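You operate a simulated robot arm through the tools that you are given. There is no shell and no other tool. Be economical: measure what you need, move in short steps, check, and stop when the job is done.

You run a simulated two-armed robot. Do the job below in one go: nothing can be reset, and whatever is moved stays where it is left.

Task
Pick up the bush four with one hand, pass it to the other hand and put it on the top of the assembly table.

It is judged by the outcome, as a careful person would: the job done as asked, and still so three seconds after it is handed in. It fails if anything else is knocked over, pushed out of place, dropped, spilled or broken.

Robot
Two 7-joint arms with two-finger parallel grippers on one trunk, on a base that drives. Base frame: it is fixed to the floor where the robot stands at the start and does not move with it; the origin is under the middle of the robot, x ahead of it, y to its left, z up; the surface under the hand at the start is at about z = 860. Lengths are in mm, angles in degrees, forces in N, time in s.
The left shoulder is at the start at [60, 143, 901], the right one opposite. With the tool pointing down near the work surface each hand reaches from about 280 to 720 mm from the robot's upright axis, wherever it stands, measured 20 degrees to its own side. Places, roughly: top of the assembly table [-1400, 2300, 900]. Payload 1.57 kg a hand.
The tool frame of a hand sits at the grasp point between the pads (the TCP): z along the fingers, y along the line on which they close. The tips reach 30 mm beyond it. Largest opening 110 mm; finger width 24, thickness 12; the body of the gripper, 48 by 112 mm, starts 78 mm behind the TCP.
Orientation is told as [roll, pitch, yaw] about the base's x, y, z axes, in that order, counted from this pose: with the fingers straight down and closing along the base's y, the tool's x points along the base's -x, its y along +y and its z along -z.

Tools
- The arms move only by the tool jog_arm. It takes "left_commands", "right_commands" or both (then of equal length, played together; a hand with none holds still); each is a list that holds one entry, the list of rows, each a list of 7 numbers: the shift along the tool's x, y, z in mm, then the turn, a rotation vector about the tool's x, y, z in degrees, then the opening in per cent of the stroke, from 0 (shut) to 100 (fully open). In form: [[[x, y, z, ax, ay, az, hand], ...]]. A call has 1 to 20 rows; each row is the pose to reach, as a shift and turn from the pose commanded when the call began, along the tool's axes at that moment. Each row takes 0.2 s and may step no farther than 50 mm and 8.6 degrees from the row before; otherwise, or with a gripper value out of range, the whole call is refused. Where a pose cannot be reached the arm comes as near as it can. A force on the tool above 40 N (or 10 N above the force at the start of the call, whichever is more), or a blocked arm, ends the call early, and 0.2 s more pass. The fingers move at their own pace (about 45 mm/s each) and stop on an object; they squeeze with about 32 N. The grip force told is the motor's: it shows also when the fingers shut on nothing. Time passes only in rows, and 0.2 s behind the last, so rows that repeat a pose let the fingers close. The reply holds the time, the measured pose of the TCP, the force on the tool along the base axes, the opening and the grip force, in the units named above and with some noise, with the torque about the TCP (base axes, N m) and any sound that the robot's microphone picked up.
- Cameras (640 x 400 px; columns grow to the right, rows downward): "scene" is now at [45.7, 26.3, 1514.5]; the picture's right is [0.34, -0.94, 0.00], its down [-0.68, -0.25, -0.69] and it looks along [0.65, 0.24, -0.73] (base axes); focal length 261 px, centre (320, 200). "left" rides on the left gripper at [70, -16, -141] in its tool frame; the picture's right is [0.23, 0.97, 0.00], its down [-0.86, 0.20, -0.48] and it looks along [-0.47, 0.11, 0.88] (tool axes); focal length 222 px, centre (320, 200). "right" rides on the right gripper at [70, 16, -141] in its tool frame; the picture's right is [-0.23, 0.97, 0.00], its down [-0.86, -0.20, -0.48] and it looks along [-0.47, -0.11, 0.88] (tool axes); focal length 222 px, centre (320, 200). There is no depth. A picture from a camera that has moved, and an enlarged one, comes with that camera's place and axes in the base frame and with its lens.
- snapshot(camera): a new picture of that camera. The clock stands still meanwhile.
- slide_trunk(by): slides the trunk up (or, below 0, down) by that many mm; the arms and the scene camera ride with it, the base frame stays. It gives what a move gives, with no picture.
- drive_base(legs): drives the robot by 1 to 6 legs, each [ahead, left, turn to the left] in mm, mm and degrees, along the robot's own axes; the way and the turn of a leg run together, so that a leg with both is an arc; at most 1500 mm and 180 degrees a leg. The arms and the cameras ride along, it lands a little off, and it stops where it bumps. It gives what a move gives.
- head_to(pan, tilt): turns the head with the scene camera to pan (to the left, within 86 degrees either way) and tilt (down, from -29 to 69), counted from straight ahead of the robot. It gives what a move gives.
- close_up(camera, box): a new picture of the part [left, top, right, bottom] of that camera's present view, enlarged. The clock stands still meanwhile.
- hand_in(): hands the job in; it is judged then, once.

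Go step by step. Nothing tells you exact positions but the pictures and the camera data: compare them with the known pose of the tool, close in by small moves and look again before you grip or let go. The budget is 120 turns and 108 pictures, counting those below and the enlarged ones. Unless the task says otherwise, let go and move clear before handing in, and close with one line.

The tools are called after "Call:" as a command line: name --argument value ..., lists and objects as JSON in quotes. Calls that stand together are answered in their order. jog_arm: Moves the arms, as the interface text tells. Its arguments: {"type":"object","properties":{"left_commands":{"type":"array","items":{"type":"array","items":{"type":"array","items":{"type":"number"}}}},"right_commands":{"type":"array","items":{"type":"array","items":{"type":"array","items":{"type":"number"}}}}},"required":[]} The other tools are called the same way: slide_trunk (by) slides the trunk up or down; drive_base (legs) drives the base; head_to (pan, tilt) turns the head that bears the scene camera; snapshot (camera) takes a picture; close_up (camera, box) takes an enlarged picture of a part of a camera's view; hand_in () hands the job in.

At the start:

```text
clock: 0.0
left_tool_pos: [397.4, 306.8, 1067.0]
left_tool_rot: [0.1, 0.0, 0.0]
left_force: [0.2, 0.7, -0.4]
left_moment: [0.0, 0.03, -0.03]
left_grip_width: 110.1
left_finger_force: 0.1
right_tool_pos: [447.5, -111.9, 1067.6]
right_tool_rot: [0.0, 0.0, 0.0]
right_force: [-0.4, -0.5, 0.6]
right_moment: [0.01, 0.02, 0.01]
right_grip_width: 110.0
right_finger_force: 0.0
trunk travel left (down, up): [-500.0, 90.0]
robot x, y, heading: [0.2, 0.4, -0.3]
head pan, tilt: [20.1, 46.6]
```

scene: 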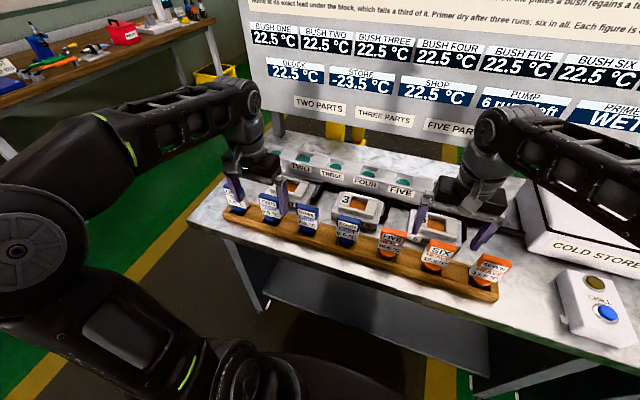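
right: 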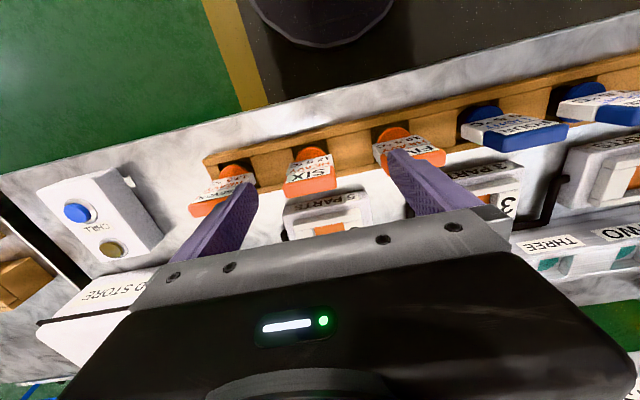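
left: 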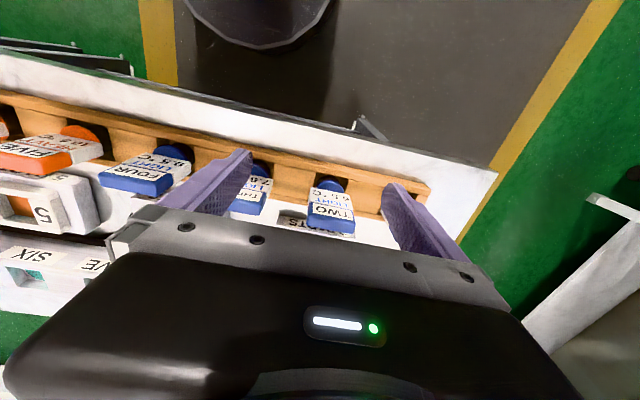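

I see a wooden rack with tagged bushes (blue and orange flags) in front of numbered machines, and a wall board with text. I'll look closer at both before moving.

Call:
close_up --camera "scene" --box '[210, 140, 530, 310]'

Call:
head_to --pan 5 --tilt 20

Call:
snapshot --camera "scene"

```text
2.00 times, centred on (370, 225) of scene
camera zoom: at [45.7, 26.3, 1514.5], right [0.34, -0.94, 0.0], down [-0.68, -0.25, -0.69], along [0.65, 0.24, -0.73], focal length 522 px, centre (220, 150)
```

zoom: 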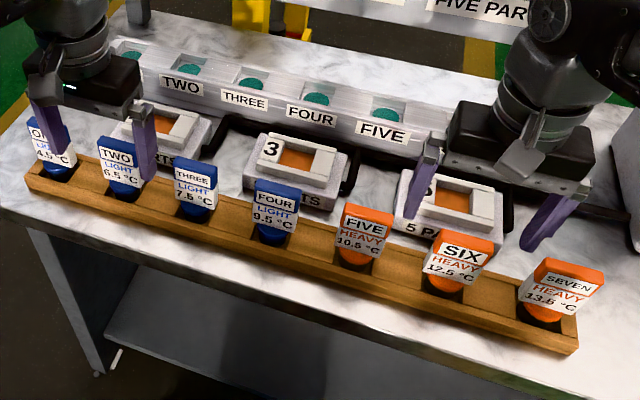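

```text
clock: 0.9
left_tool_pos: [398.2, 308.7, 1067.6]
left_tool_rot: [0.0, 0.0, 0.0]
left_force: [0.9, -0.4, -0.2]
left_moment: [-0.02, 0.04, 0.0]
left_grip_width: 109.9
left_finger_force: 0.0
right_tool_pos: [447.1, -111.0, 1066.6]
right_tool_rot: [0.0, 0.0, 0.0]
right_force: [0.4, -0.3, -0.3]
right_moment: [-0.01, 0.04, 0.04]
right_grip_width: 109.9
right_finger_force: 0.0
trunk travel left (down, up): [-500.0, 90.0]
robot x, y, heading: [2.6, 4.4, -0.0]
head pan, tilt: [5.0, 20.0]
```

```text
103 pictures are left
camera scene: at [63.3, 7.0, 1555.3], right [0.09, -1.0, 0.0], down [-0.34, -0.03, -0.94], along [0.94, 0.08, -0.34], focal length 261 px, centre (320, 200)
```

scene: 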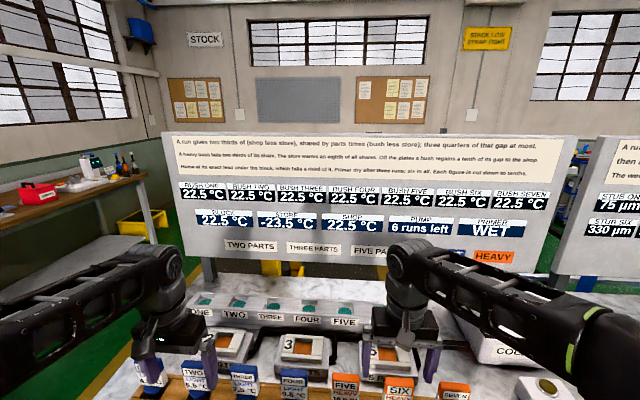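

Bush four is the blue plug with the FOUR tag at about x 470, y 110. I'll read the board and look closely at the bush.

Call:
close_up --camera "scene" --box '[160, 130, 580, 270]'

Call:
close_up --camera "left" --box '[60, 110, 260, 235]'

Call:
head_to --pan 12 --tilt 50

Call:
close_up --camera "scene" --box '[240, 140, 400, 240]'

```text
1.52 times, centred on (370, 200) of scene
camera zoom: at [63.3, 7.0, 1555.3], right [0.09, -1.0, 0.0], down [-0.34, -0.03, -0.94], along [0.94, 0.08, -0.34], focal length 398 px, centre (244, 200)
```

zoom: 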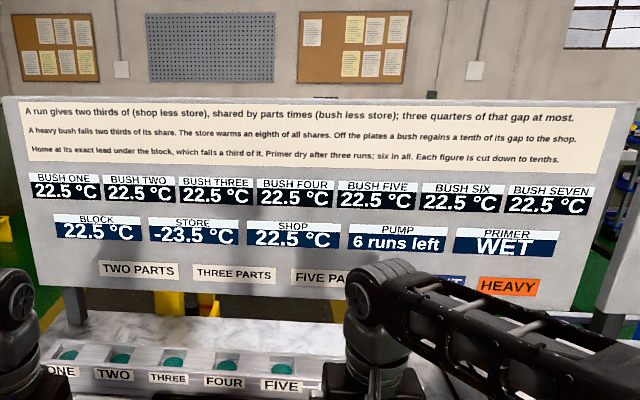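

```text
3.20 times, centred on (160, 172) of left
camera zoom: at [327.4, 292.0, 1209.8], right [-0.23, 0.97, 0.0], down [0.86, 0.2, 0.48], along [0.47, 0.11, -0.88], focal length 711 px, centre (832, 288)
```

zoom: 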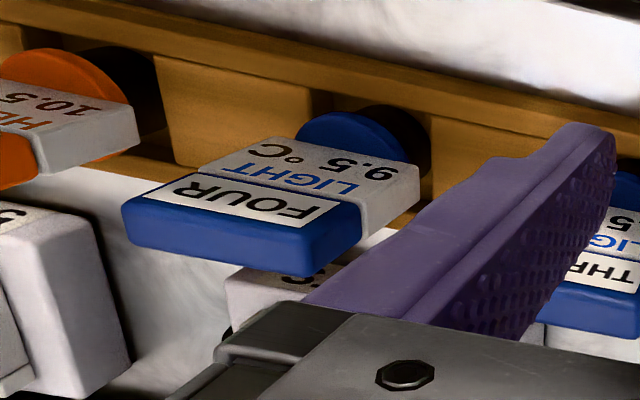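

```text
clock: 1.9
left_tool_pos: [398.3, 306.9, 1067.1]
left_tool_rot: [0.0, -0.1, 0.0]
left_force: [-0.4, 0.3, 0.8]
left_moment: [-0.01, 0.01, 0.01]
left_grip_width: 110.0
left_finger_force: 0.1
right_tool_pos: [446.6, -110.9, 1068.1]
right_tool_rot: [0.0, 0.1, 0.0]
right_force: [-0.4, 0.2, 0.2]
right_moment: [0.0, -0.03, 0.01]
right_grip_width: 110.0
right_finger_force: 0.1
trunk travel left (down, up): [-500.0, 90.0]
robot x, y, heading: [0.5, 1.0, 0.2]
head pan, tilt: [12.0, 50.0]
```

```text
4.00 times, centred on (320, 190) of scene
camera zoom: at [45.9, 14.8, 1509.9], right [0.21, -0.98, 0.0], down [-0.75, -0.16, -0.64], along [0.63, 0.13, -0.77], focal length 1044 px, centre (320, 240)
```

zoom: 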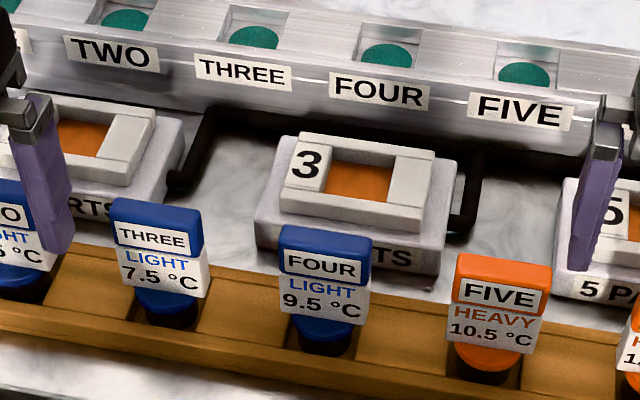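

The board is only process information. The tag is a plate about 60 wide (y 70–130), 17 thick (x 475–492), with its top at about z 975. I'll bring the left hand above it and look again.

Call:
jog_arm --left_commands '[[[-14, -35, 5, 0, 0, 0, 85], [-28, -70, 10, 0, 0, 0, 85], [-43, -105, 14, 0, 0, 0, 85], [-57, -140, 18, 0, 0, 0, 85], [-72, -175, 22, 0, 0, 0, 85], [-86, -207, 27, 0, 0, 0, 85], [-86, -207, 27, 0, 0, 0, 85]]]'

Call:
snapshot --camera "left"

Call:
snapshot --camera "scene"

Call:
snapshot --camera "right"

```text
clock: 3.5
left_tool_pos: [482.8, 99.9, 1042.1]
left_tool_rot: [0.0, 0.0, 0.1]
left_force: [-0.1, -0.1, -0.2]
left_moment: [-0.02, 0.04, -0.02]
left_grip_width: 93.5
left_finger_force: 0.1
right_tool_pos: [447.5, -112.1, 1068.7]
right_tool_rot: [0.1, 0.0, -0.1]
right_force: [0.4, 0.0, 0.4]
right_moment: [0.01, 0.02, -0.01]
right_grip_width: 109.9
right_finger_force: 0.2
trunk travel left (down, up): [-500.0, 90.0]
robot x, y, heading: [-2.3, 2.9, 0.2]
head pan, tilt: [12.0, 50.0]
```

```text
99 pictures are left
camera left: at [413.2, 84.2, 1184.1], right [-0.23, 0.97, 0.0], down [0.85, 0.2, 0.48], along [0.47, 0.11, -0.88], focal length 222 px, centre (320, 200)
```

left: 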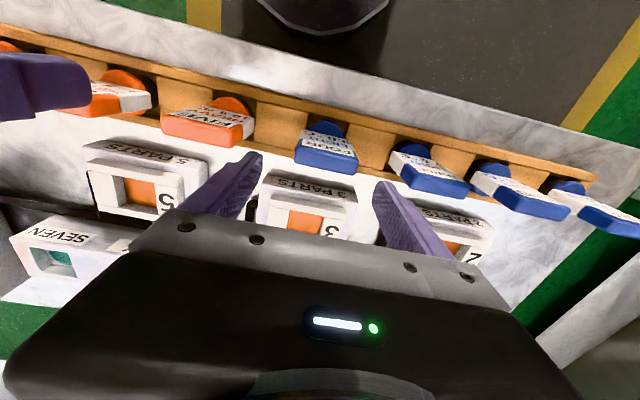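

```text
98 pictures are left
camera scene: at [45.6, 15.1, 1509.8], right [0.21, -0.98, 0.0], down [-0.75, -0.16, -0.64], along [0.63, 0.13, -0.77], focal length 261 px, centre (320, 200)
```

scene: 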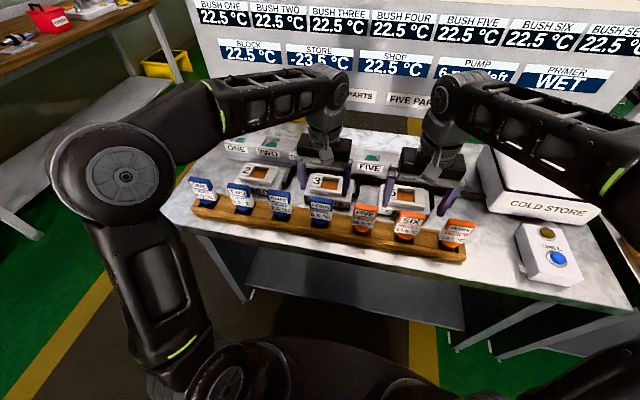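

```text
97 pictures are left
camera right: at [377.3, -95.0, 1210.0], right [0.23, 0.97, 0.0], down [0.86, -0.2, 0.48], along [0.47, -0.11, -0.88], focal length 222 px, centre (320, 200)
```

right: 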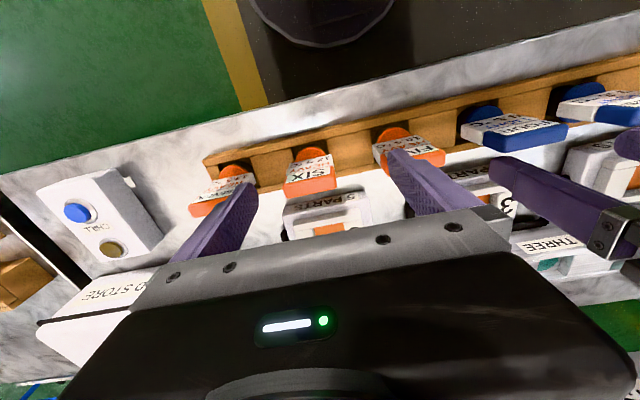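

The hand is above the tag and the projection agrees. I'll take a close-up to refine the alignment.

Call:
close_up --camera "left" --box '[220, 100, 420, 225]'

Call:
close_up --camera "scene" --box '[260, 160, 388, 240]'

```text
3.20 times, centred on (320, 162) of left
camera zoom: at [413.2, 84.2, 1184.1], right [-0.23, 0.97, 0.0], down [0.85, 0.2, 0.48], along [0.47, 0.11, -0.88], focal length 711 px, centre (320, 320)
```

zoom: 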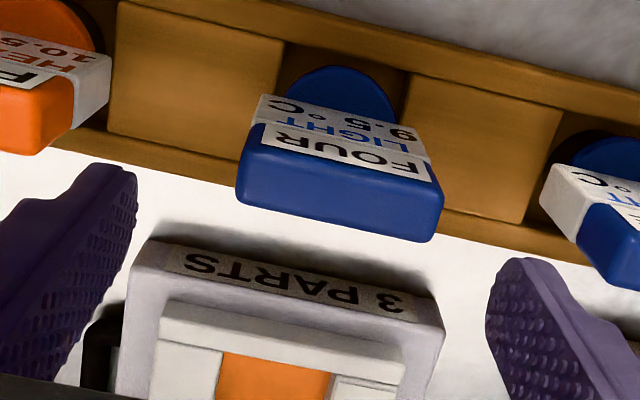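

```text
5.00 times, centred on (324, 200) of scene
camera zoom: at [45.6, 15.1, 1509.8], right [0.21, -0.98, 0.0], down [-0.75, -0.16, -0.64], along [0.63, 0.13, -0.77], focal length 1304 px, centre (300, 200)
```

zoom: 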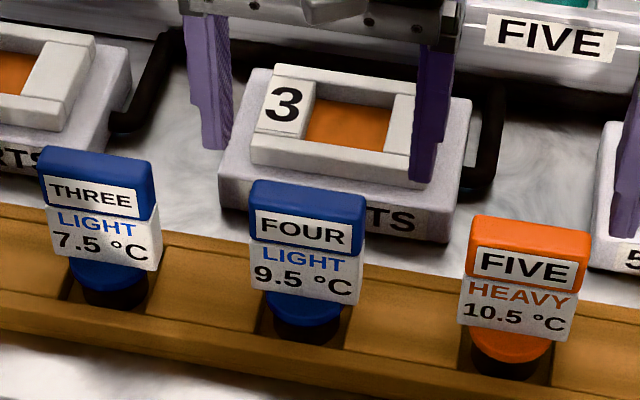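

Centre of the tag is about (481, 106). I'll shift 6 mm in y, go down to z about 975 and close on the plate's edges.

Call:
jog_arm --left_commands '[[[1.5, 6.5, 0, 0, 0, 0, 85], [1.5, 6.5, 20, 0, 0, 0, 85], [1.5, 6.5, 40, 0, 0, 0, 85], [1.5, 6.5, 55, 0, 0, 0, 85], [1.5, 6.5, 67, 0, 0, 0, 85], [1.5, 6.5, 67, 0, 0, 0, 85]]]'

Call:
close_up --camera "left" --box '[220, 100, 420, 225]'

Call:
close_up --camera "scene" --box '[260, 160, 388, 240]'

```text
clock: 4.9
left_tool_pos: [482.4, 108.2, 974.0]
left_tool_rot: [0.0, 0.0, 0.0]
left_force: [0.3, 0.1, 1.1]
left_moment: [0.0, 0.01, 0.01]
left_grip_width: 93.3
left_finger_force: 0.1
right_tool_pos: [447.8, -111.5, 1067.5]
right_tool_rot: [0.0, -0.1, 0.0]
right_force: [0.1, 0.0, 1.2]
right_moment: [0.02, 0.05, 0.03]
right_grip_width: 110.1
right_finger_force: 0.0
trunk travel left (down, up): [-500.0, 90.0]
robot x, y, heading: [0.2, -0.2, 0.1]
head pan, tilt: [12.0, 50.0]
```

```text
3.20 times, centred on (320, 162) of left
camera zoom: at [411.0, 91.8, 1115.9], right [-0.23, 0.97, 0.0], down [0.86, 0.2, 0.48], along [0.47, 0.11, -0.88], focal length 711 px, centre (320, 320)
```

zoom: 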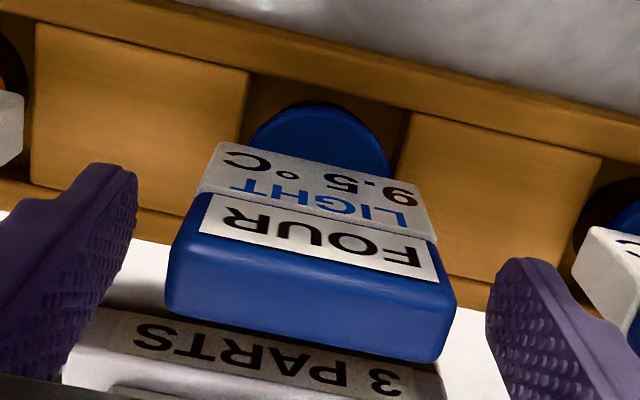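

```text
5.00 times, centred on (324, 200) of scene
camera zoom: at [45.8, 14.8, 1509.8], right [0.21, -0.98, 0.0], down [-0.75, -0.16, -0.64], along [0.63, 0.13, -0.77], focal length 1304 px, centre (300, 200)
```

zoom: 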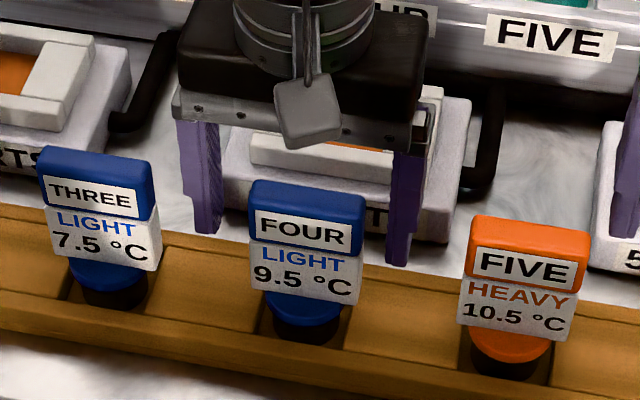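

Fingers straddle the plate with margin on both sides and depth looks right. Closing.

Call:
jog_arm --left_commands '[[[0, 0, 0, 0, 0, 0, 0], [0, 0, 0, 0, 0, 0, 0], [0, 0, 0, 0, 0, 0, 0], [0, 0, 0, 0, 0, 0, 0], [0, 0, 0, 0, 0, 0, 0]]]'

Call:
close_up --camera "scene" --box '[260, 160, 388, 240]'

Call:
close_up --camera "left" --box '[220, 100, 420, 225]'

```text
clock: 6.1
left_tool_pos: [482.2, 106.1, 974.7]
left_tool_rot: [0.0, 0.0, 0.0]
left_force: [-0.5, -1.4, 0.8]
left_moment: [-0.06, 0.0, 0.0]
left_grip_width: 61.6
left_finger_force: 32.1
right_tool_pos: [448.3, -113.1, 1067.4]
right_tool_rot: [0.0, 0.0, 0.1]
right_force: [-0.1, 0.2, -0.3]
right_moment: [0.0, -0.03, 0.0]
right_grip_width: 109.8
right_finger_force: 0.0
trunk travel left (down, up): [-500.0, 90.0]
robot x, y, heading: [-3.0, -0.0, -0.2]
head pan, tilt: [12.0, 50.0]
```

```text
5.00 times, centred on (324, 200) of scene
camera zoom: at [45.8, 14.6, 1509.8], right [0.21, -0.98, 0.0], down [-0.75, -0.16, -0.64], along [0.63, 0.13, -0.77], focal length 1304 px, centre (300, 200)
```

zoom: 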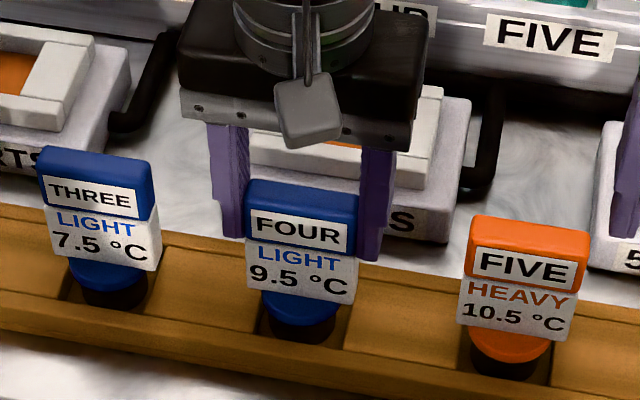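

```text
3.20 times, centred on (320, 162) of left
camera zoom: at [411.1, 91.6, 1116.2], right [-0.23, 0.97, 0.0], down [0.85, 0.2, 0.48], along [0.47, 0.11, -0.88], focal length 711 px, centre (320, 320)
```

zoom: 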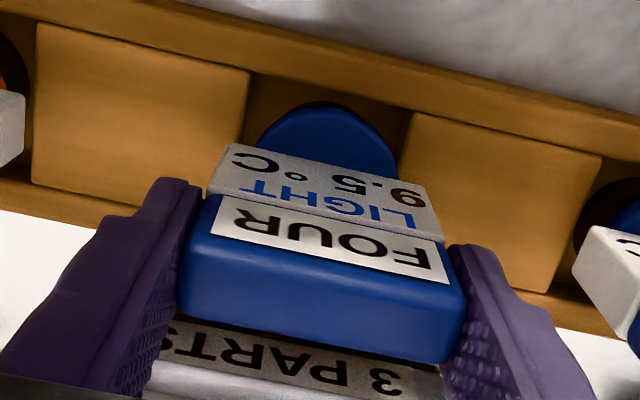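

Gripped at 61.6 mm with full force. Now a slow straight lift.

Call:
jog_arm --left_commands '[[[0, 0, -5, 0, 0, 0, 0], [0, 0, -12, 0, 0, 0, 0], [0, 0, -20, 0, 0, 0, 0], [0, 0, -30, 0, 0, 0, 0], [0, 0, -45, 0, 0, 0, 0], [0, 0, -60, 0, 0, 0, 0], [0, 0, -80, 0, 0, 0, 0], [0, 0, -100, 0, 0, 0, 0], [0, 0, -120, 0, 0, 0, 0], [0, 0, -140, 0, 0, 0, 0], [0, 0, -140, 0, 0, 0, 0]]]'

Call:
snapshot --camera "scene"

Call:
snapshot --camera "right"

```text
clock: 8.5
left_tool_pos: [481.3, 107.4, 1073.5]
left_tool_rot: [0.0, 0.0, 0.0]
left_force: [-0.6, -0.1, -2.7]
left_moment: [0.02, 0.01, -0.02]
left_grip_width: 61.7
left_finger_force: 32.1
left hand out of reach, approached as far as the arm can: row 9, 10, 11
right_tool_pos: [447.5, -111.6, 1067.7]
right_tool_rot: [0.1, 0.1, 0.0]
right_force: [0.0, -0.4, 0.1]
right_moment: [0.02, -0.03, 0.01]
right_grip_width: 109.8
right_finger_force: 0.2
trunk travel left (down, up): [-500.0, 90.0]
robot x, y, heading: [-0.8, -1.6, -0.2]
head pan, tilt: [12.0, 50.0]
```

```text
90 pictures are left
camera scene: at [46.2, 15.0, 1509.8], right [0.21, -0.98, 0.0], down [-0.75, -0.16, -0.64], along [0.63, 0.13, -0.77], focal length 261 px, centre (320, 200)
```

scene: 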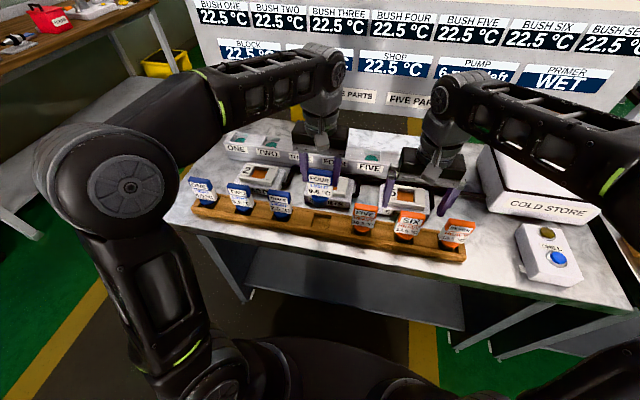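

```text
89 pictures are left
camera right: at [377.8, -95.1, 1209.8], right [0.23, 0.97, 0.0], down [0.86, -0.2, 0.48], along [0.47, -0.11, -0.88], focal length 222 px, centre (320, 200)
```

right: 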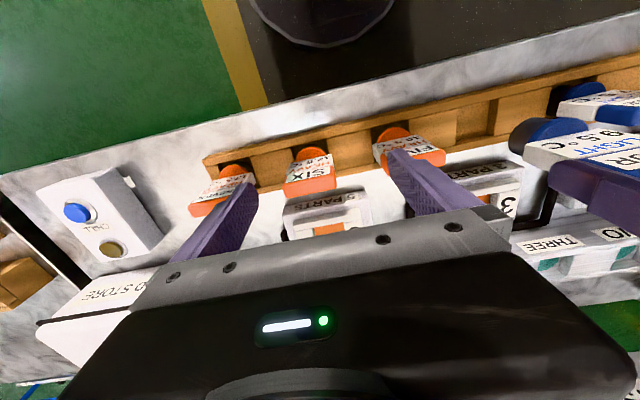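

Bush four is out and held; total load is about 0.3 kg. I'll raise the trunk for clearance and look around before backing away from the bench.

Call:
slide_trunk --by 85

Call:
head_to --pan 86 --tilt 25

Call:
snapshot --camera "scene"

Call:
head_to --pan -86 --tilt 25

Call:
snapshot --camera "scene"

```text
clock: 9.7
left_tool_pos: [481.9, 107.1, 1158.9]
left_tool_rot: [0.0, 0.1, 0.0]
left_force: [0.2, 0.6, -2.8]
left_moment: [-0.02, 0.0, 0.02]
left_grip_width: 61.6
left_finger_force: 31.5
right_tool_pos: [448.2, -110.4, 1153.2]
right_tool_rot: [0.0, 0.0, 0.1]
right_force: [0.4, 0.2, -0.3]
right_moment: [0.03, 0.0, -0.03]
right_grip_width: 110.1
right_finger_force: 0.1
trunk travel left (down, up): [-585.0, 5.0]
robot x, y, heading: [-0.6, 0.7, 0.0]
head pan, tilt: [12.0, 50.0]
```

```text
clock: 11.1
left_tool_pos: [481.7, 108.2, 1158.7]
left_tool_rot: [0.1, 0.1, -0.1]
left_force: [-0.3, 0.0, -2.0]
left_moment: [-0.01, 0.0, 0.0]
left_grip_width: 61.8
left_finger_force: 32.3
right_tool_pos: [447.7, -111.5, 1153.0]
right_tool_rot: [0.0, 0.0, 0.0]
right_force: [0.1, 0.4, 1.2]
right_moment: [-0.02, 0.01, 0.03]
right_grip_width: 110.3
right_finger_force: 0.0
trunk travel left (down, up): [-585.0, 5.0]
robot x, y, heading: [-1.6, 3.2, 0.2]
head pan, tilt: [85.9, 25.0]
```

```text
88 pictures are left
camera scene: at [-22.6, 90.7, 1632.3], right [1.0, -0.07, 0.0], down [-0.03, -0.42, -0.91], along [0.06, 0.9, -0.42], focal length 261 px, centre (320, 200)
```

scene: 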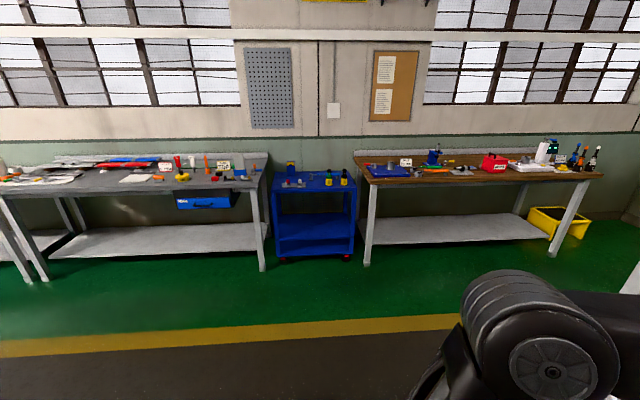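

```text
clock: 13.7
left_tool_pos: [482.5, 107.2, 1159.7]
left_tool_rot: [0.0, 0.0, 0.0]
left_force: [0.6, 0.6, -2.7]
left_moment: [-0.02, 0.04, -0.02]
left_grip_width: 62.0
left_finger_force: 32.0
right_tool_pos: [447.3, -111.8, 1152.3]
right_tool_rot: [0.0, 0.1, -0.1]
right_force: [0.9, -0.4, -0.2]
right_moment: [-0.02, 0.01, 0.0]
right_grip_width: 110.1
right_finger_force: 0.1
trunk travel left (down, up): [-585.0, 5.0]
robot x, y, heading: [-0.7, -2.8, 0.0]
head pan, tilt: [-85.9, 25.0]
```

```text
87 pictures are left
camera scene: at [-22.7, -93.1, 1632.3], right [-1.0, -0.07, 0.0], down [-0.03, 0.42, -0.91], along [0.06, -0.9, -0.42], focal length 261 px, centre (320, 200)
```

scene: 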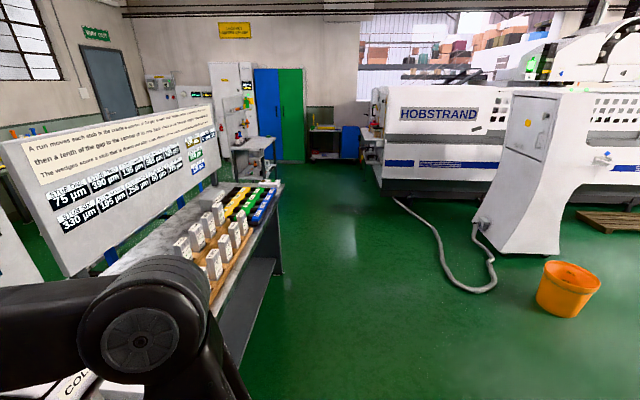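

The assembly table is the grey one at the left. The floor toward it is clear. I'll back off from the bench by 300 mm and turn left to face it, then do the handover in open space.

Call:
drive_base --legs '[[-300, 0, 0], [0, 0, 90]]'

Call:
head_to --pan 0 --tilt 35

Call:
snapshot --camera "scene"

Call:
head_to --pan 45 --tilt 20

Call:
snapshot --camera "scene"

```text
clock: 19.6
left_tool_pos: [-407.8, 482.8, 1159.8]
left_tool_rot: [0.1, 0.1, 89.8]
left_force: [-0.1, 0.5, -3.5]
left_moment: [0.03, 0.02, -0.04]
left_grip_width: 61.8
left_finger_force: 32.0
right_tool_pos: [-186.8, 447.5, 1152.7]
right_tool_rot: [0.0, 0.0, 89.9]
right_force: [0.5, 0.8, 0.3]
right_moment: [-0.01, -0.03, 0.04]
right_grip_width: 110.1
right_finger_force: 0.0
trunk travel left (down, up): [-585.0, 5.0]
robot x, y, heading: [-300.2, 0.9, 89.9]
head pan, tilt: [-85.9, 25.0]
```

```text
clock: 21.2
left_tool_pos: [-405.5, 482.3, 1160.7]
left_tool_rot: [0.0, 0.0, 89.7]
left_force: [-0.8, -0.5, -2.3]
left_moment: [-0.02, -0.01, 0.01]
left_grip_width: 61.8
left_finger_force: 32.2
right_tool_pos: [-186.8, 447.1, 1152.9]
right_tool_rot: [0.1, 0.0, 89.8]
right_force: [0.8, -0.9, -0.5]
right_moment: [0.04, -0.01, 0.01]
right_grip_width: 110.2
right_finger_force: 0.0
trunk travel left (down, up): [-585.0, 5.0]
robot x, y, heading: [-299.0, -1.1, 89.8]
head pan, tilt: [0.0, 35.0]
```

```text
86 pictures are left
camera scene: at [-300.0, 57.1, 1616.6], right [1.0, 0.0, 0.0], down [0.0, -0.57, -0.82], along [0.0, 0.82, -0.57], focal length 261 px, centre (320, 200)
```

scene: 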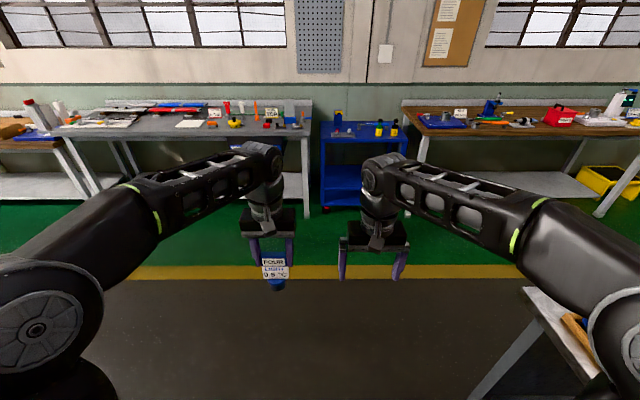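

```text
clock: 22.3
left_tool_pos: [-405.3, 483.1, 1159.3]
left_tool_rot: [0.0, 0.1, 89.9]
left_force: [-0.3, -0.5, -2.2]
left_moment: [-0.02, 0.01, 0.0]
left_grip_width: 62.0
left_finger_force: 32.0
right_tool_pos: [-185.5, 446.5, 1153.1]
right_tool_rot: [0.0, 0.0, 89.9]
right_force: [0.9, 0.6, 1.5]
right_moment: [-0.03, -0.02, 0.03]
right_grip_width: 109.7
right_finger_force: 0.0
trunk travel left (down, up): [-585.0, 5.0]
robot x, y, heading: [-300.3, -0.6, 89.8]
head pan, tilt: [45.0, 20.0]
```

```text
85 pictures are left
camera scene: at [-365.9, 35.2, 1640.4], right [0.71, 0.7, 0.0], down [0.24, -0.24, -0.94], along [-0.66, 0.67, -0.34], focal length 261 px, centre (320, 200)
```

scene: 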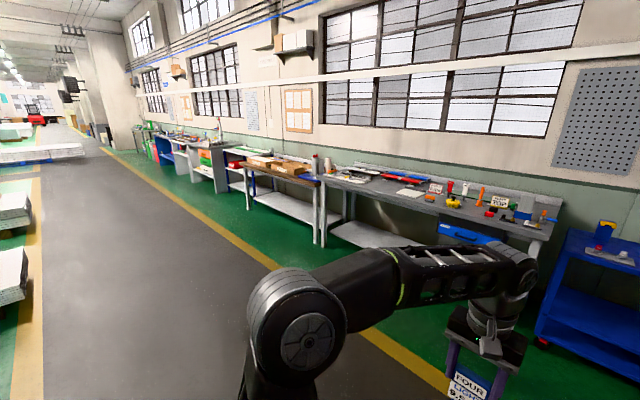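

Open floor ahead. I'll drive toward the table partway, away from the bench, then start the handover.

Call:
drive_base --legs '[[300, 700, 0]]'

Call:
jog_arm --left_commands '[[[5, -4, 3, 0, 0, 0, 0], [10, -8, 7, 0, 0, 0, 0], [16, -12, 10, 0, 0, 0, 0], [21, -15, 13, 0, 0, 0, 0], [26, -19, 17, 0, 0, 0, 0], [32, -23, 20, 0, 0, 0, 0], [37, -27, 23, 0, 0, 0, 0], [42, -31, 27, 0, 0, 0, 0], [47, -35, 30, 0, 0, 0, 0], [52, -38, 33, 0, 0, 0, 0], [58, -42, 37, 0, 0, 0, 0], [63, -46, 40, 0, 0, 0, 0]]]' --right_commands '[[[4, -12, 9, 0, 0, 7.5, 100], [8, -24, 17, 0, 0, 15, 100], [12, -37, 26, 0, 0, 22.5, 100], [16, -49, 34, 0, 0, 30, 100], [20, -61, 43, 0, 0, 37.5, 100], [24, -73, 52, 0, 0, 45, 100], [27, -86, 60, 0, 0, 52.5, 100], [31, -98, 69, 0, 0, 60, 100], [35, -110, 77, 0, 0, 67.5, 100], [39, -122, 86, 0, 0, 75, 100], [43, -135, 94, 0, 0, 82.5, 100], [47, -147, 103, 0, 0, 90, 100]]]'

Call:
head_to --pan 0 --tilt 45

Call:
snapshot --camera "scene"

```text
clock: 26.4
left_tool_pos: [-1098.8, 772.6, 1158.8]
left_tool_rot: [0.0, 0.0, 90.4]
left_force: [0.1, -0.3, -2.9]
left_moment: [0.01, 0.0, -0.02]
left_grip_width: 61.9
left_finger_force: 31.6
right_tool_pos: [-878.1, 739.9, 1152.5]
right_tool_rot: [-0.1, 0.0, 90.3]
right_force: [0.0, 0.3, -0.4]
right_moment: [0.01, 0.01, 0.02]
right_grip_width: 110.0
right_finger_force: 0.0
trunk travel left (down, up): [-585.0, 5.0]
robot x, y, heading: [-984.2, 287.8, 90.3]
head pan, tilt: [45.0, 20.0]
```

```text
clock: 28.9
left_tool_pos: [-1050.4, 709.8, 1119.1]
left_tool_rot: [0.1, -0.1, 90.5]
left_force: [0.7, -1.5, -2.4]
left_moment: [0.01, 0.02, 0.0]
left_grip_width: 61.6
left_finger_force: 31.9
right_tool_pos: [-729.7, 694.1, 1051.0]
right_tool_rot: [0.0, -0.1, 0.4]
right_force: [0.5, 0.0, -1.1]
right_moment: [0.02, 0.01, 0.0]
right_grip_width: 110.1
right_finger_force: 0.1
trunk travel left (down, up): [-585.0, 5.0]
robot x, y, heading: [-985.4, 292.2, 90.4]
head pan, tilt: [45.0, 20.0]
```

```text
clock: 30.1
left_tool_pos: [-1051.6, 710.4, 1119.2]
left_tool_rot: [0.0, -0.1, 90.5]
left_force: [-0.3, -0.4, -2.5]
left_moment: [-0.01, 0.03, 0.02]
left_grip_width: 61.7
left_finger_force: 31.7
right_tool_pos: [-730.4, 693.4, 1050.0]
right_tool_rot: [0.1, 0.0, 0.5]
right_force: [0.0, 0.8, -0.6]
right_moment: [0.01, 0.01, -0.05]
right_grip_width: 110.0
right_finger_force: 0.1
trunk travel left (down, up): [-585.0, 5.0]
robot x, y, heading: [-985.5, 292.5, 90.3]
head pan, tilt: [0.0, 45.0]
```

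```text
84 pictures are left
camera scene: at [-987.0, 341.5, 1601.8], right [1.0, 0.01, 0.0], down [0.01, -0.71, -0.71], along [-0.01, 0.71, -0.71], focal length 261 px, centre (320, 200)
```

scene: 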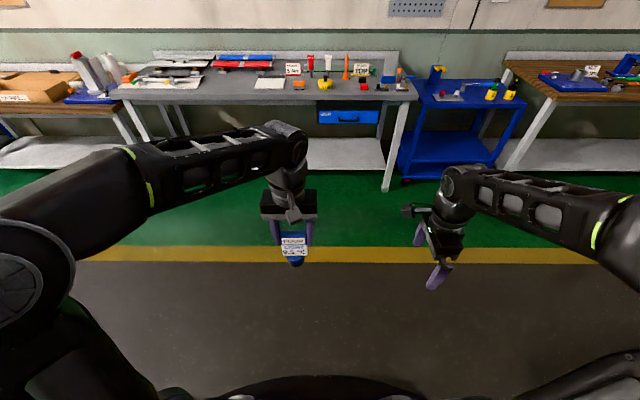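

Yaw is done. Now I'll roll the right hand so it points left with its jaws closing along the plate's thickness.

Call:
jog_arm --right_commands '[[[0, 0, 0, 0, 7.5, 0, 100], [0, 0, 0, 0, 15, 0, 100], [0, 0, 0, 0, 22.5, 0, 100], [0, 0, 0, 0, 30, 0, 100], [0, 0, 0, 0, 37.5, 0, 100], [0, 0, 0, 0, 45, 0, 100], [0, 0, 0, 0, 52.5, 0, 100], [0, 0, 0, 0, 60, 0, 100], [0, 0, 0, 0, 67.5, 0, 100], [0, 0, 0, 0, 75, 0, 100], [0, 0, 0, 0, 82.5, 0, 100], [0, 0, 0, 0, 90, 0, 100]]]'

Call:
snapshot --camera "scene"

Call:
snapshot --camera "right"

```text
clock: 32.7
left_tool_pos: [-1052.6, 708.9, 1118.6]
left_tool_rot: [0.0, 0.0, 90.4]
left_force: [-0.8, -0.3, -2.8]
left_moment: [0.02, 0.03, -0.01]
left_grip_width: 61.6
left_finger_force: 31.7
right_tool_pos: [-730.7, 694.1, 1049.1]
right_tool_rot: [0.3, 82.4, 0.5]
right_force: [-0.4, 0.8, -0.4]
right_moment: [0.0, -0.02, 0.02]
right_grip_width: 110.1
right_finger_force: 0.0
right hand out of reach, approached as far as the arm can: row 12
trunk travel left (down, up): [-585.0, 5.0]
robot x, y, heading: [-990.9, 291.3, 90.7]
head pan, tilt: [0.0, 45.0]
```

```text
83 pictures are left
camera scene: at [-987.9, 341.6, 1601.8], right [1.0, 0.01, 0.0], down [0.01, -0.71, -0.71], along [0.0, 0.71, -0.71], focal length 261 px, centre (320, 200)
```

scene: 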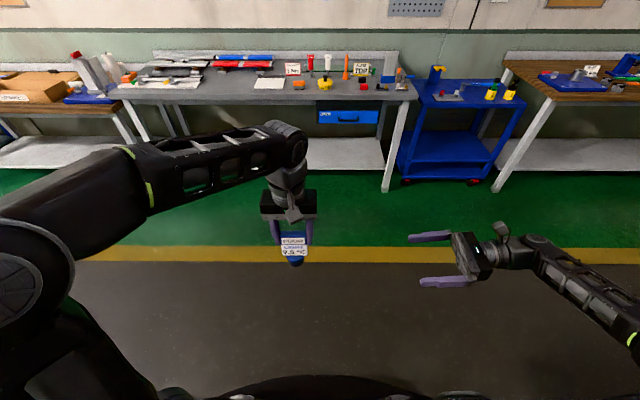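

```text
82 pictures are left
camera right: at [-600.2, 710.8, 1138.7], right [0.03, 0.97, -0.22], down [0.59, -0.2, -0.78], along [-0.81, -0.11, -0.58], focal length 222 px, centre (320, 200)
```

right: 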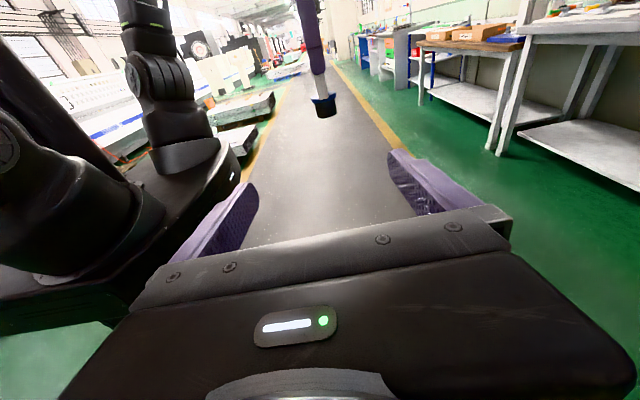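

The right hand reached about 8° below horizontal, which is fine. I'll inspect the held bush edge-on from the right camera to measure the plate.

Call:
close_up --camera "right" --box '[256, 30, 384, 130]'

Call:
close_up --camera "scene" --box '[240, 190, 352, 280]'

```text
4.00 times, centred on (320, 80) of right
camera zoom: at [-600.2, 710.8, 1138.7], right [0.03, 0.97, -0.22], down [0.59, -0.2, -0.78], along [-0.81, -0.11, -0.58], focal length 888 px, centre (320, 680)
```

zoom: 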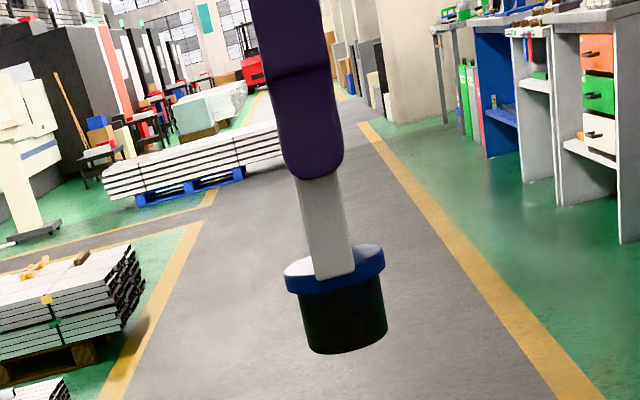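

```text
4.44 times, centred on (296, 235) of scene
camera zoom: at [-987.9, 341.6, 1601.8], right [1.0, 0.01, 0.0], down [0.01, -0.71, -0.71], along [0.0, 0.71, -0.71], focal length 1160 px, centre (427, 44)
```

zoom: 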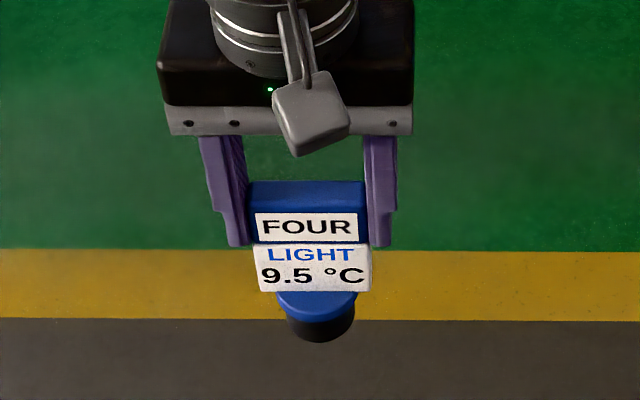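

The exposed plate below the left fingers spans z 1049–1088, and the bush bottom is at about 1014. I'll move the right hand in partway at z about 1066, aligned in depth and levelling if it can.

Call:
jog_arm --right_commands '[[[5, 2, 25, 0, 0, 0, 70], [11, 4, 49, 0, 0, 0, 70], [16, 6, 74, 0, 0, 0, 70], [22, 7, 98, 0, 0, 0, 70], [27, 9, 123, 0, 0, 0, 70], [32, 11, 147, 0, 0, 0, 70], [38, 12, 172, 0, 2, 0, 70], [43, 14, 196, 0, 4, 0, 70], [43, 14, 196, 0, 7.6, 0, 70]]]'

Call:
snapshot --camera "right"

Call:
snapshot --camera "scene"

Call:
snapshot --camera "left"

```text
clock: 34.7
left_tool_pos: [-1050.5, 710.5, 1118.9]
left_tool_rot: [0.1, 0.1, 90.4]
left_force: [0.2, 0.3, -2.4]
left_moment: [0.0, -0.04, 0.01]
left_grip_width: 61.9
left_finger_force: 32.1
right_tool_pos: [-929.4, 705.2, 1067.2]
right_tool_rot: [161.8, 89.9, 162.2]
right_force: [-1.2, -0.4, 0.1]
right_moment: [-0.02, 0.02, -0.03]
right_grip_width: 77.1
right_finger_force: 0.1
trunk travel left (down, up): [-585.0, 5.0]
robot x, y, heading: [-984.5, 295.3, 90.2]
head pan, tilt: [0.0, 45.0]
```

```text
79 pictures are left
camera right: at [-789.3, 722.1, 1137.5], right [-0.01, 0.97, -0.23], down [0.48, -0.2, -0.86], along [-0.88, -0.11, -0.46], focal length 222 px, centre (320, 200)
```

right: 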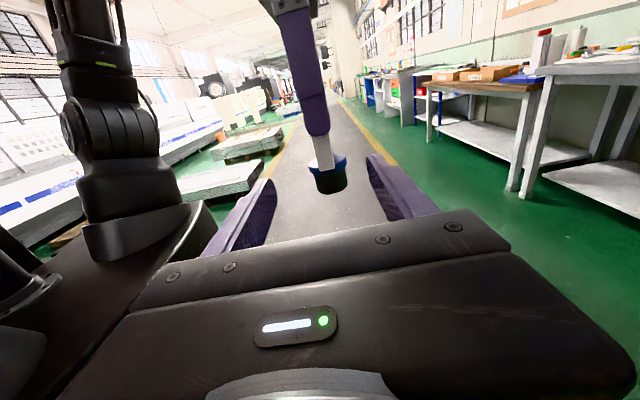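

```text
78 pictures are left
camera scene: at [-986.3, 341.7, 1601.7], right [1.0, 0.01, 0.0], down [0.0, -0.71, -0.71], along [-0.01, 0.71, -0.71], focal length 261 px, centre (320, 200)
```

scene: 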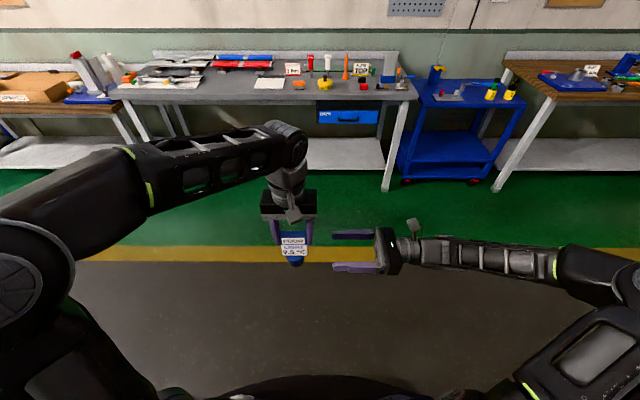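

```text
77 pictures are left
camera left: at [-1035.0, 641.4, 1261.0], right [-0.97, -0.23, 0.0], down [-0.21, 0.85, 0.48], along [-0.11, 0.47, -0.88], focal length 222 px, centre (320, 200)
```

left: 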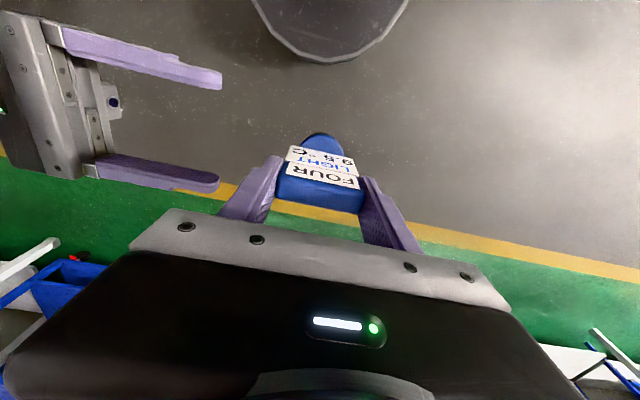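

The right hand is level now at (-929, 705, 1067). I'll check alignment with a close-up before sliding in.

Call:
close_up --camera "right" --box '[240, 80, 432, 230]'

Call:
close_up --camera "scene" --box '[240, 190, 400, 290]'

```text
2.67 times, centred on (336, 155) of right
camera zoom: at [-789.3, 722.1, 1137.5], right [-0.01, 0.97, -0.23], down [0.48, -0.2, -0.86], along [-0.88, -0.11, -0.46], focal length 592 px, centre (277, 320)
```

zoom: 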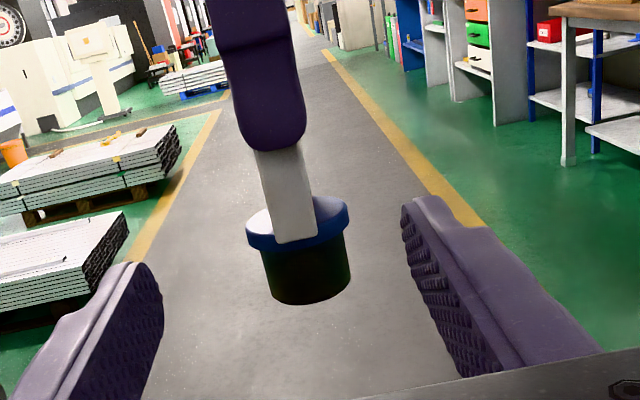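

```text
4.00 times, centred on (320, 240) of scene
camera zoom: at [-986.3, 341.7, 1601.7], right [1.0, 0.01, 0.0], down [0.0, -0.71, -0.71], along [-0.01, 0.71, -0.71], focal length 1044 px, centre (320, 40)
```

zoom: 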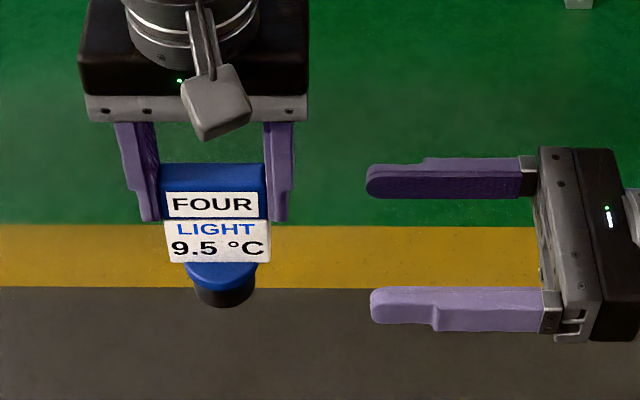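

Plate's mid-line is at y about 709 and the free band is centred at z about 1070. I'll slide in 118 mm with the jaws open at 70%.

Call:
jog_arm --right_commands '[[[3, 4, 0, 0, 0, 0, 70], [3, 4, 25, 0, 0, 0, 70], [3, 4, 50, 0, 0, 0, 70], [3, 4, 70, 0, 0, 0, 70], [3, 4, 85, 0, 0, 0, 70], [3, 4, 100, 0, 0, 0, 70], [3, 4, 110, 0, 0, 0, 70], [3, 4, 118, 0, 0, 0, 70], [3, 4, 118, 0, 0, 0, 70]]]'

Call:
close_up --camera "right" --box '[240, 80, 432, 230]'

Call:
close_up --camera "scene" --box '[240, 190, 400, 290]'

Call:
close_up --camera "left" --box '[220, 100, 420, 225]'

```text
clock: 36.7
left_tool_pos: [-1051.8, 710.2, 1119.4]
left_tool_rot: [0.0, 0.0, 90.4]
left_force: [0.2, 0.5, -3.2]
left_moment: [0.0, 0.02, -0.02]
left_grip_width: 61.9
left_finger_force: 32.1
right_tool_pos: [-1048.7, 710.0, 1069.0]
right_tool_rot: [146.7, 89.9, 146.9]
right_force: [-1.2, -1.0, 0.0]
right_moment: [-0.04, 0.01, 0.0]
right_grip_width: 77.2
right_finger_force: 0.0
trunk travel left (down, up): [-585.0, 5.0]
robot x, y, heading: [-987.4, 289.4, 90.6]
head pan, tilt: [0.0, 45.0]
```

```text
2.67 times, centred on (336, 155) of right
camera zoom: at [-908.7, 726.9, 1139.5], right [-0.01, 0.97, -0.23], down [0.48, -0.2, -0.86], along [-0.88, -0.11, -0.47], focal length 592 px, centre (277, 320)
```

zoom: 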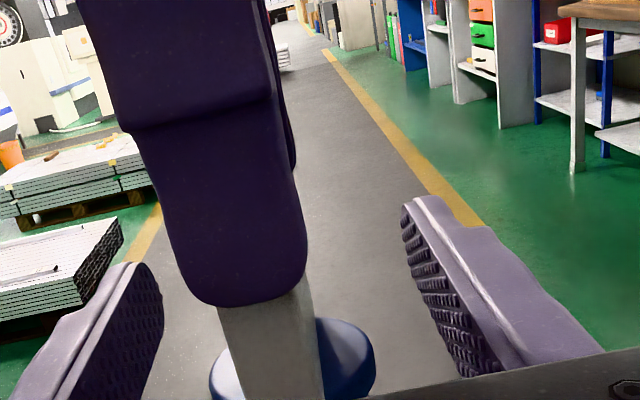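

```text
4.00 times, centred on (320, 240) of scene
camera zoom: at [-986.8, 341.5, 1601.7], right [1.0, 0.01, 0.0], down [0.01, -0.71, -0.71], along [-0.01, 0.71, -0.71], focal length 1044 px, centre (320, 40)
```

zoom: 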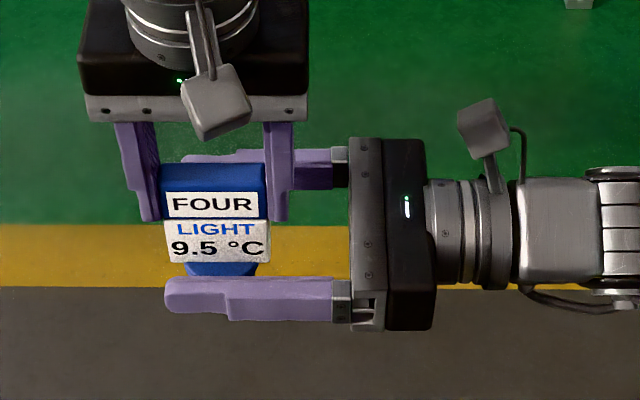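

```text
3.20 times, centred on (320, 162) of left
camera zoom: at [-1035.4, 641.2, 1261.0], right [-0.97, -0.23, 0.0], down [-0.21, 0.85, 0.48], along [-0.11, 0.47, -0.88], focal length 711 px, centre (320, 320)
```

zoom: 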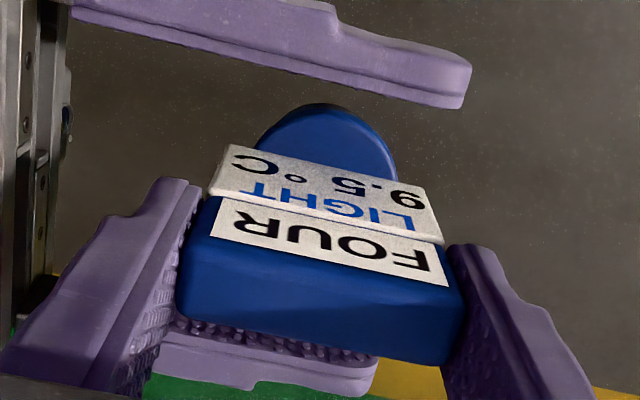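

Both right fingers straddle the white part, just below the left fingertips. Closing the right hand.

Call:
jog_arm --right_commands '[[[0, 0, 0, 0, 0, 0, 40], [0, 0, 0, 0, 0, 0, 25], [0, 0, 0, 0, 0, 0, 15], [0, 0, 0, 0, 0, 0, 5], [0, 0, 0, 0, 0, 0, 0], [0, 0, 0, 0, 0, 0, 0], [0, 0, 0, 0, 0, 0, 0], [0, 0, 0, 0, 0, 0, 0]]]'

Call:
close_up --camera "right" --box '[240, 80, 432, 230]'

Call:
close_up --camera "scene" --box '[240, 190, 400, 290]'

```text
clock: 38.5
left_tool_pos: [-1051.6, 711.8, 1118.6]
left_tool_rot: [-0.1, -0.2, 90.4]
left_force: [-2.3, 9.3, -3.3]
left_moment: [0.36, 0.12, -0.18]
left_grip_width: 61.8
left_finger_force: 31.5
right_tool_pos: [-1050.3, 710.0, 1069.3]
right_tool_rot: [154.4, 89.9, 154.7]
right_force: [1.6, -9.2, 1.3]
right_moment: [0.04, -0.02, 0.2]
right_grip_width: 17.9
right_finger_force: 32.0
trunk travel left (down, up): [-585.0, 5.0]
robot x, y, heading: [-984.1, 293.0, 90.2]
head pan, tilt: [0.0, 45.0]
```

```text
2.67 times, centred on (336, 155) of right
camera zoom: at [-908.8, 726.6, 1139.6], right [-0.01, 0.97, -0.23], down [0.48, -0.2, -0.86], along [-0.88, -0.11, -0.46], focal length 592 px, centre (277, 320)
```

zoom: 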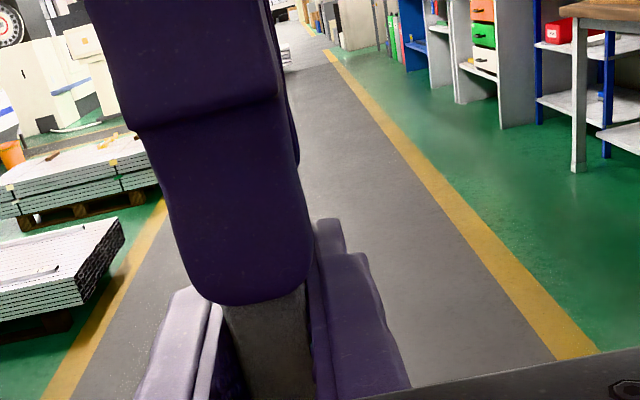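

```text
4.00 times, centred on (320, 240) of scene
camera zoom: at [-986.9, 341.5, 1601.7], right [1.0, 0.01, 0.0], down [0.01, -0.71, -0.71], along [-0.01, 0.71, -0.71], focal length 1044 px, centre (320, 40)
```

zoom: 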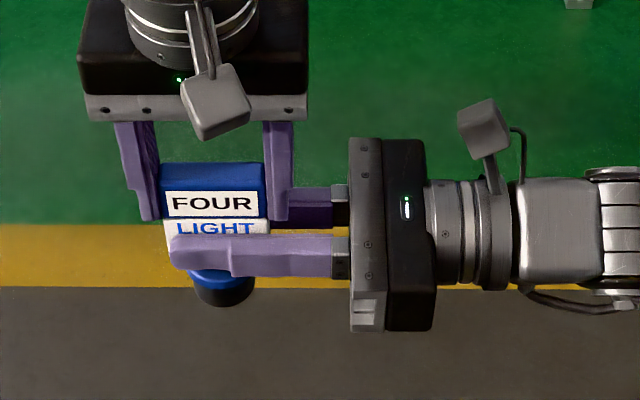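

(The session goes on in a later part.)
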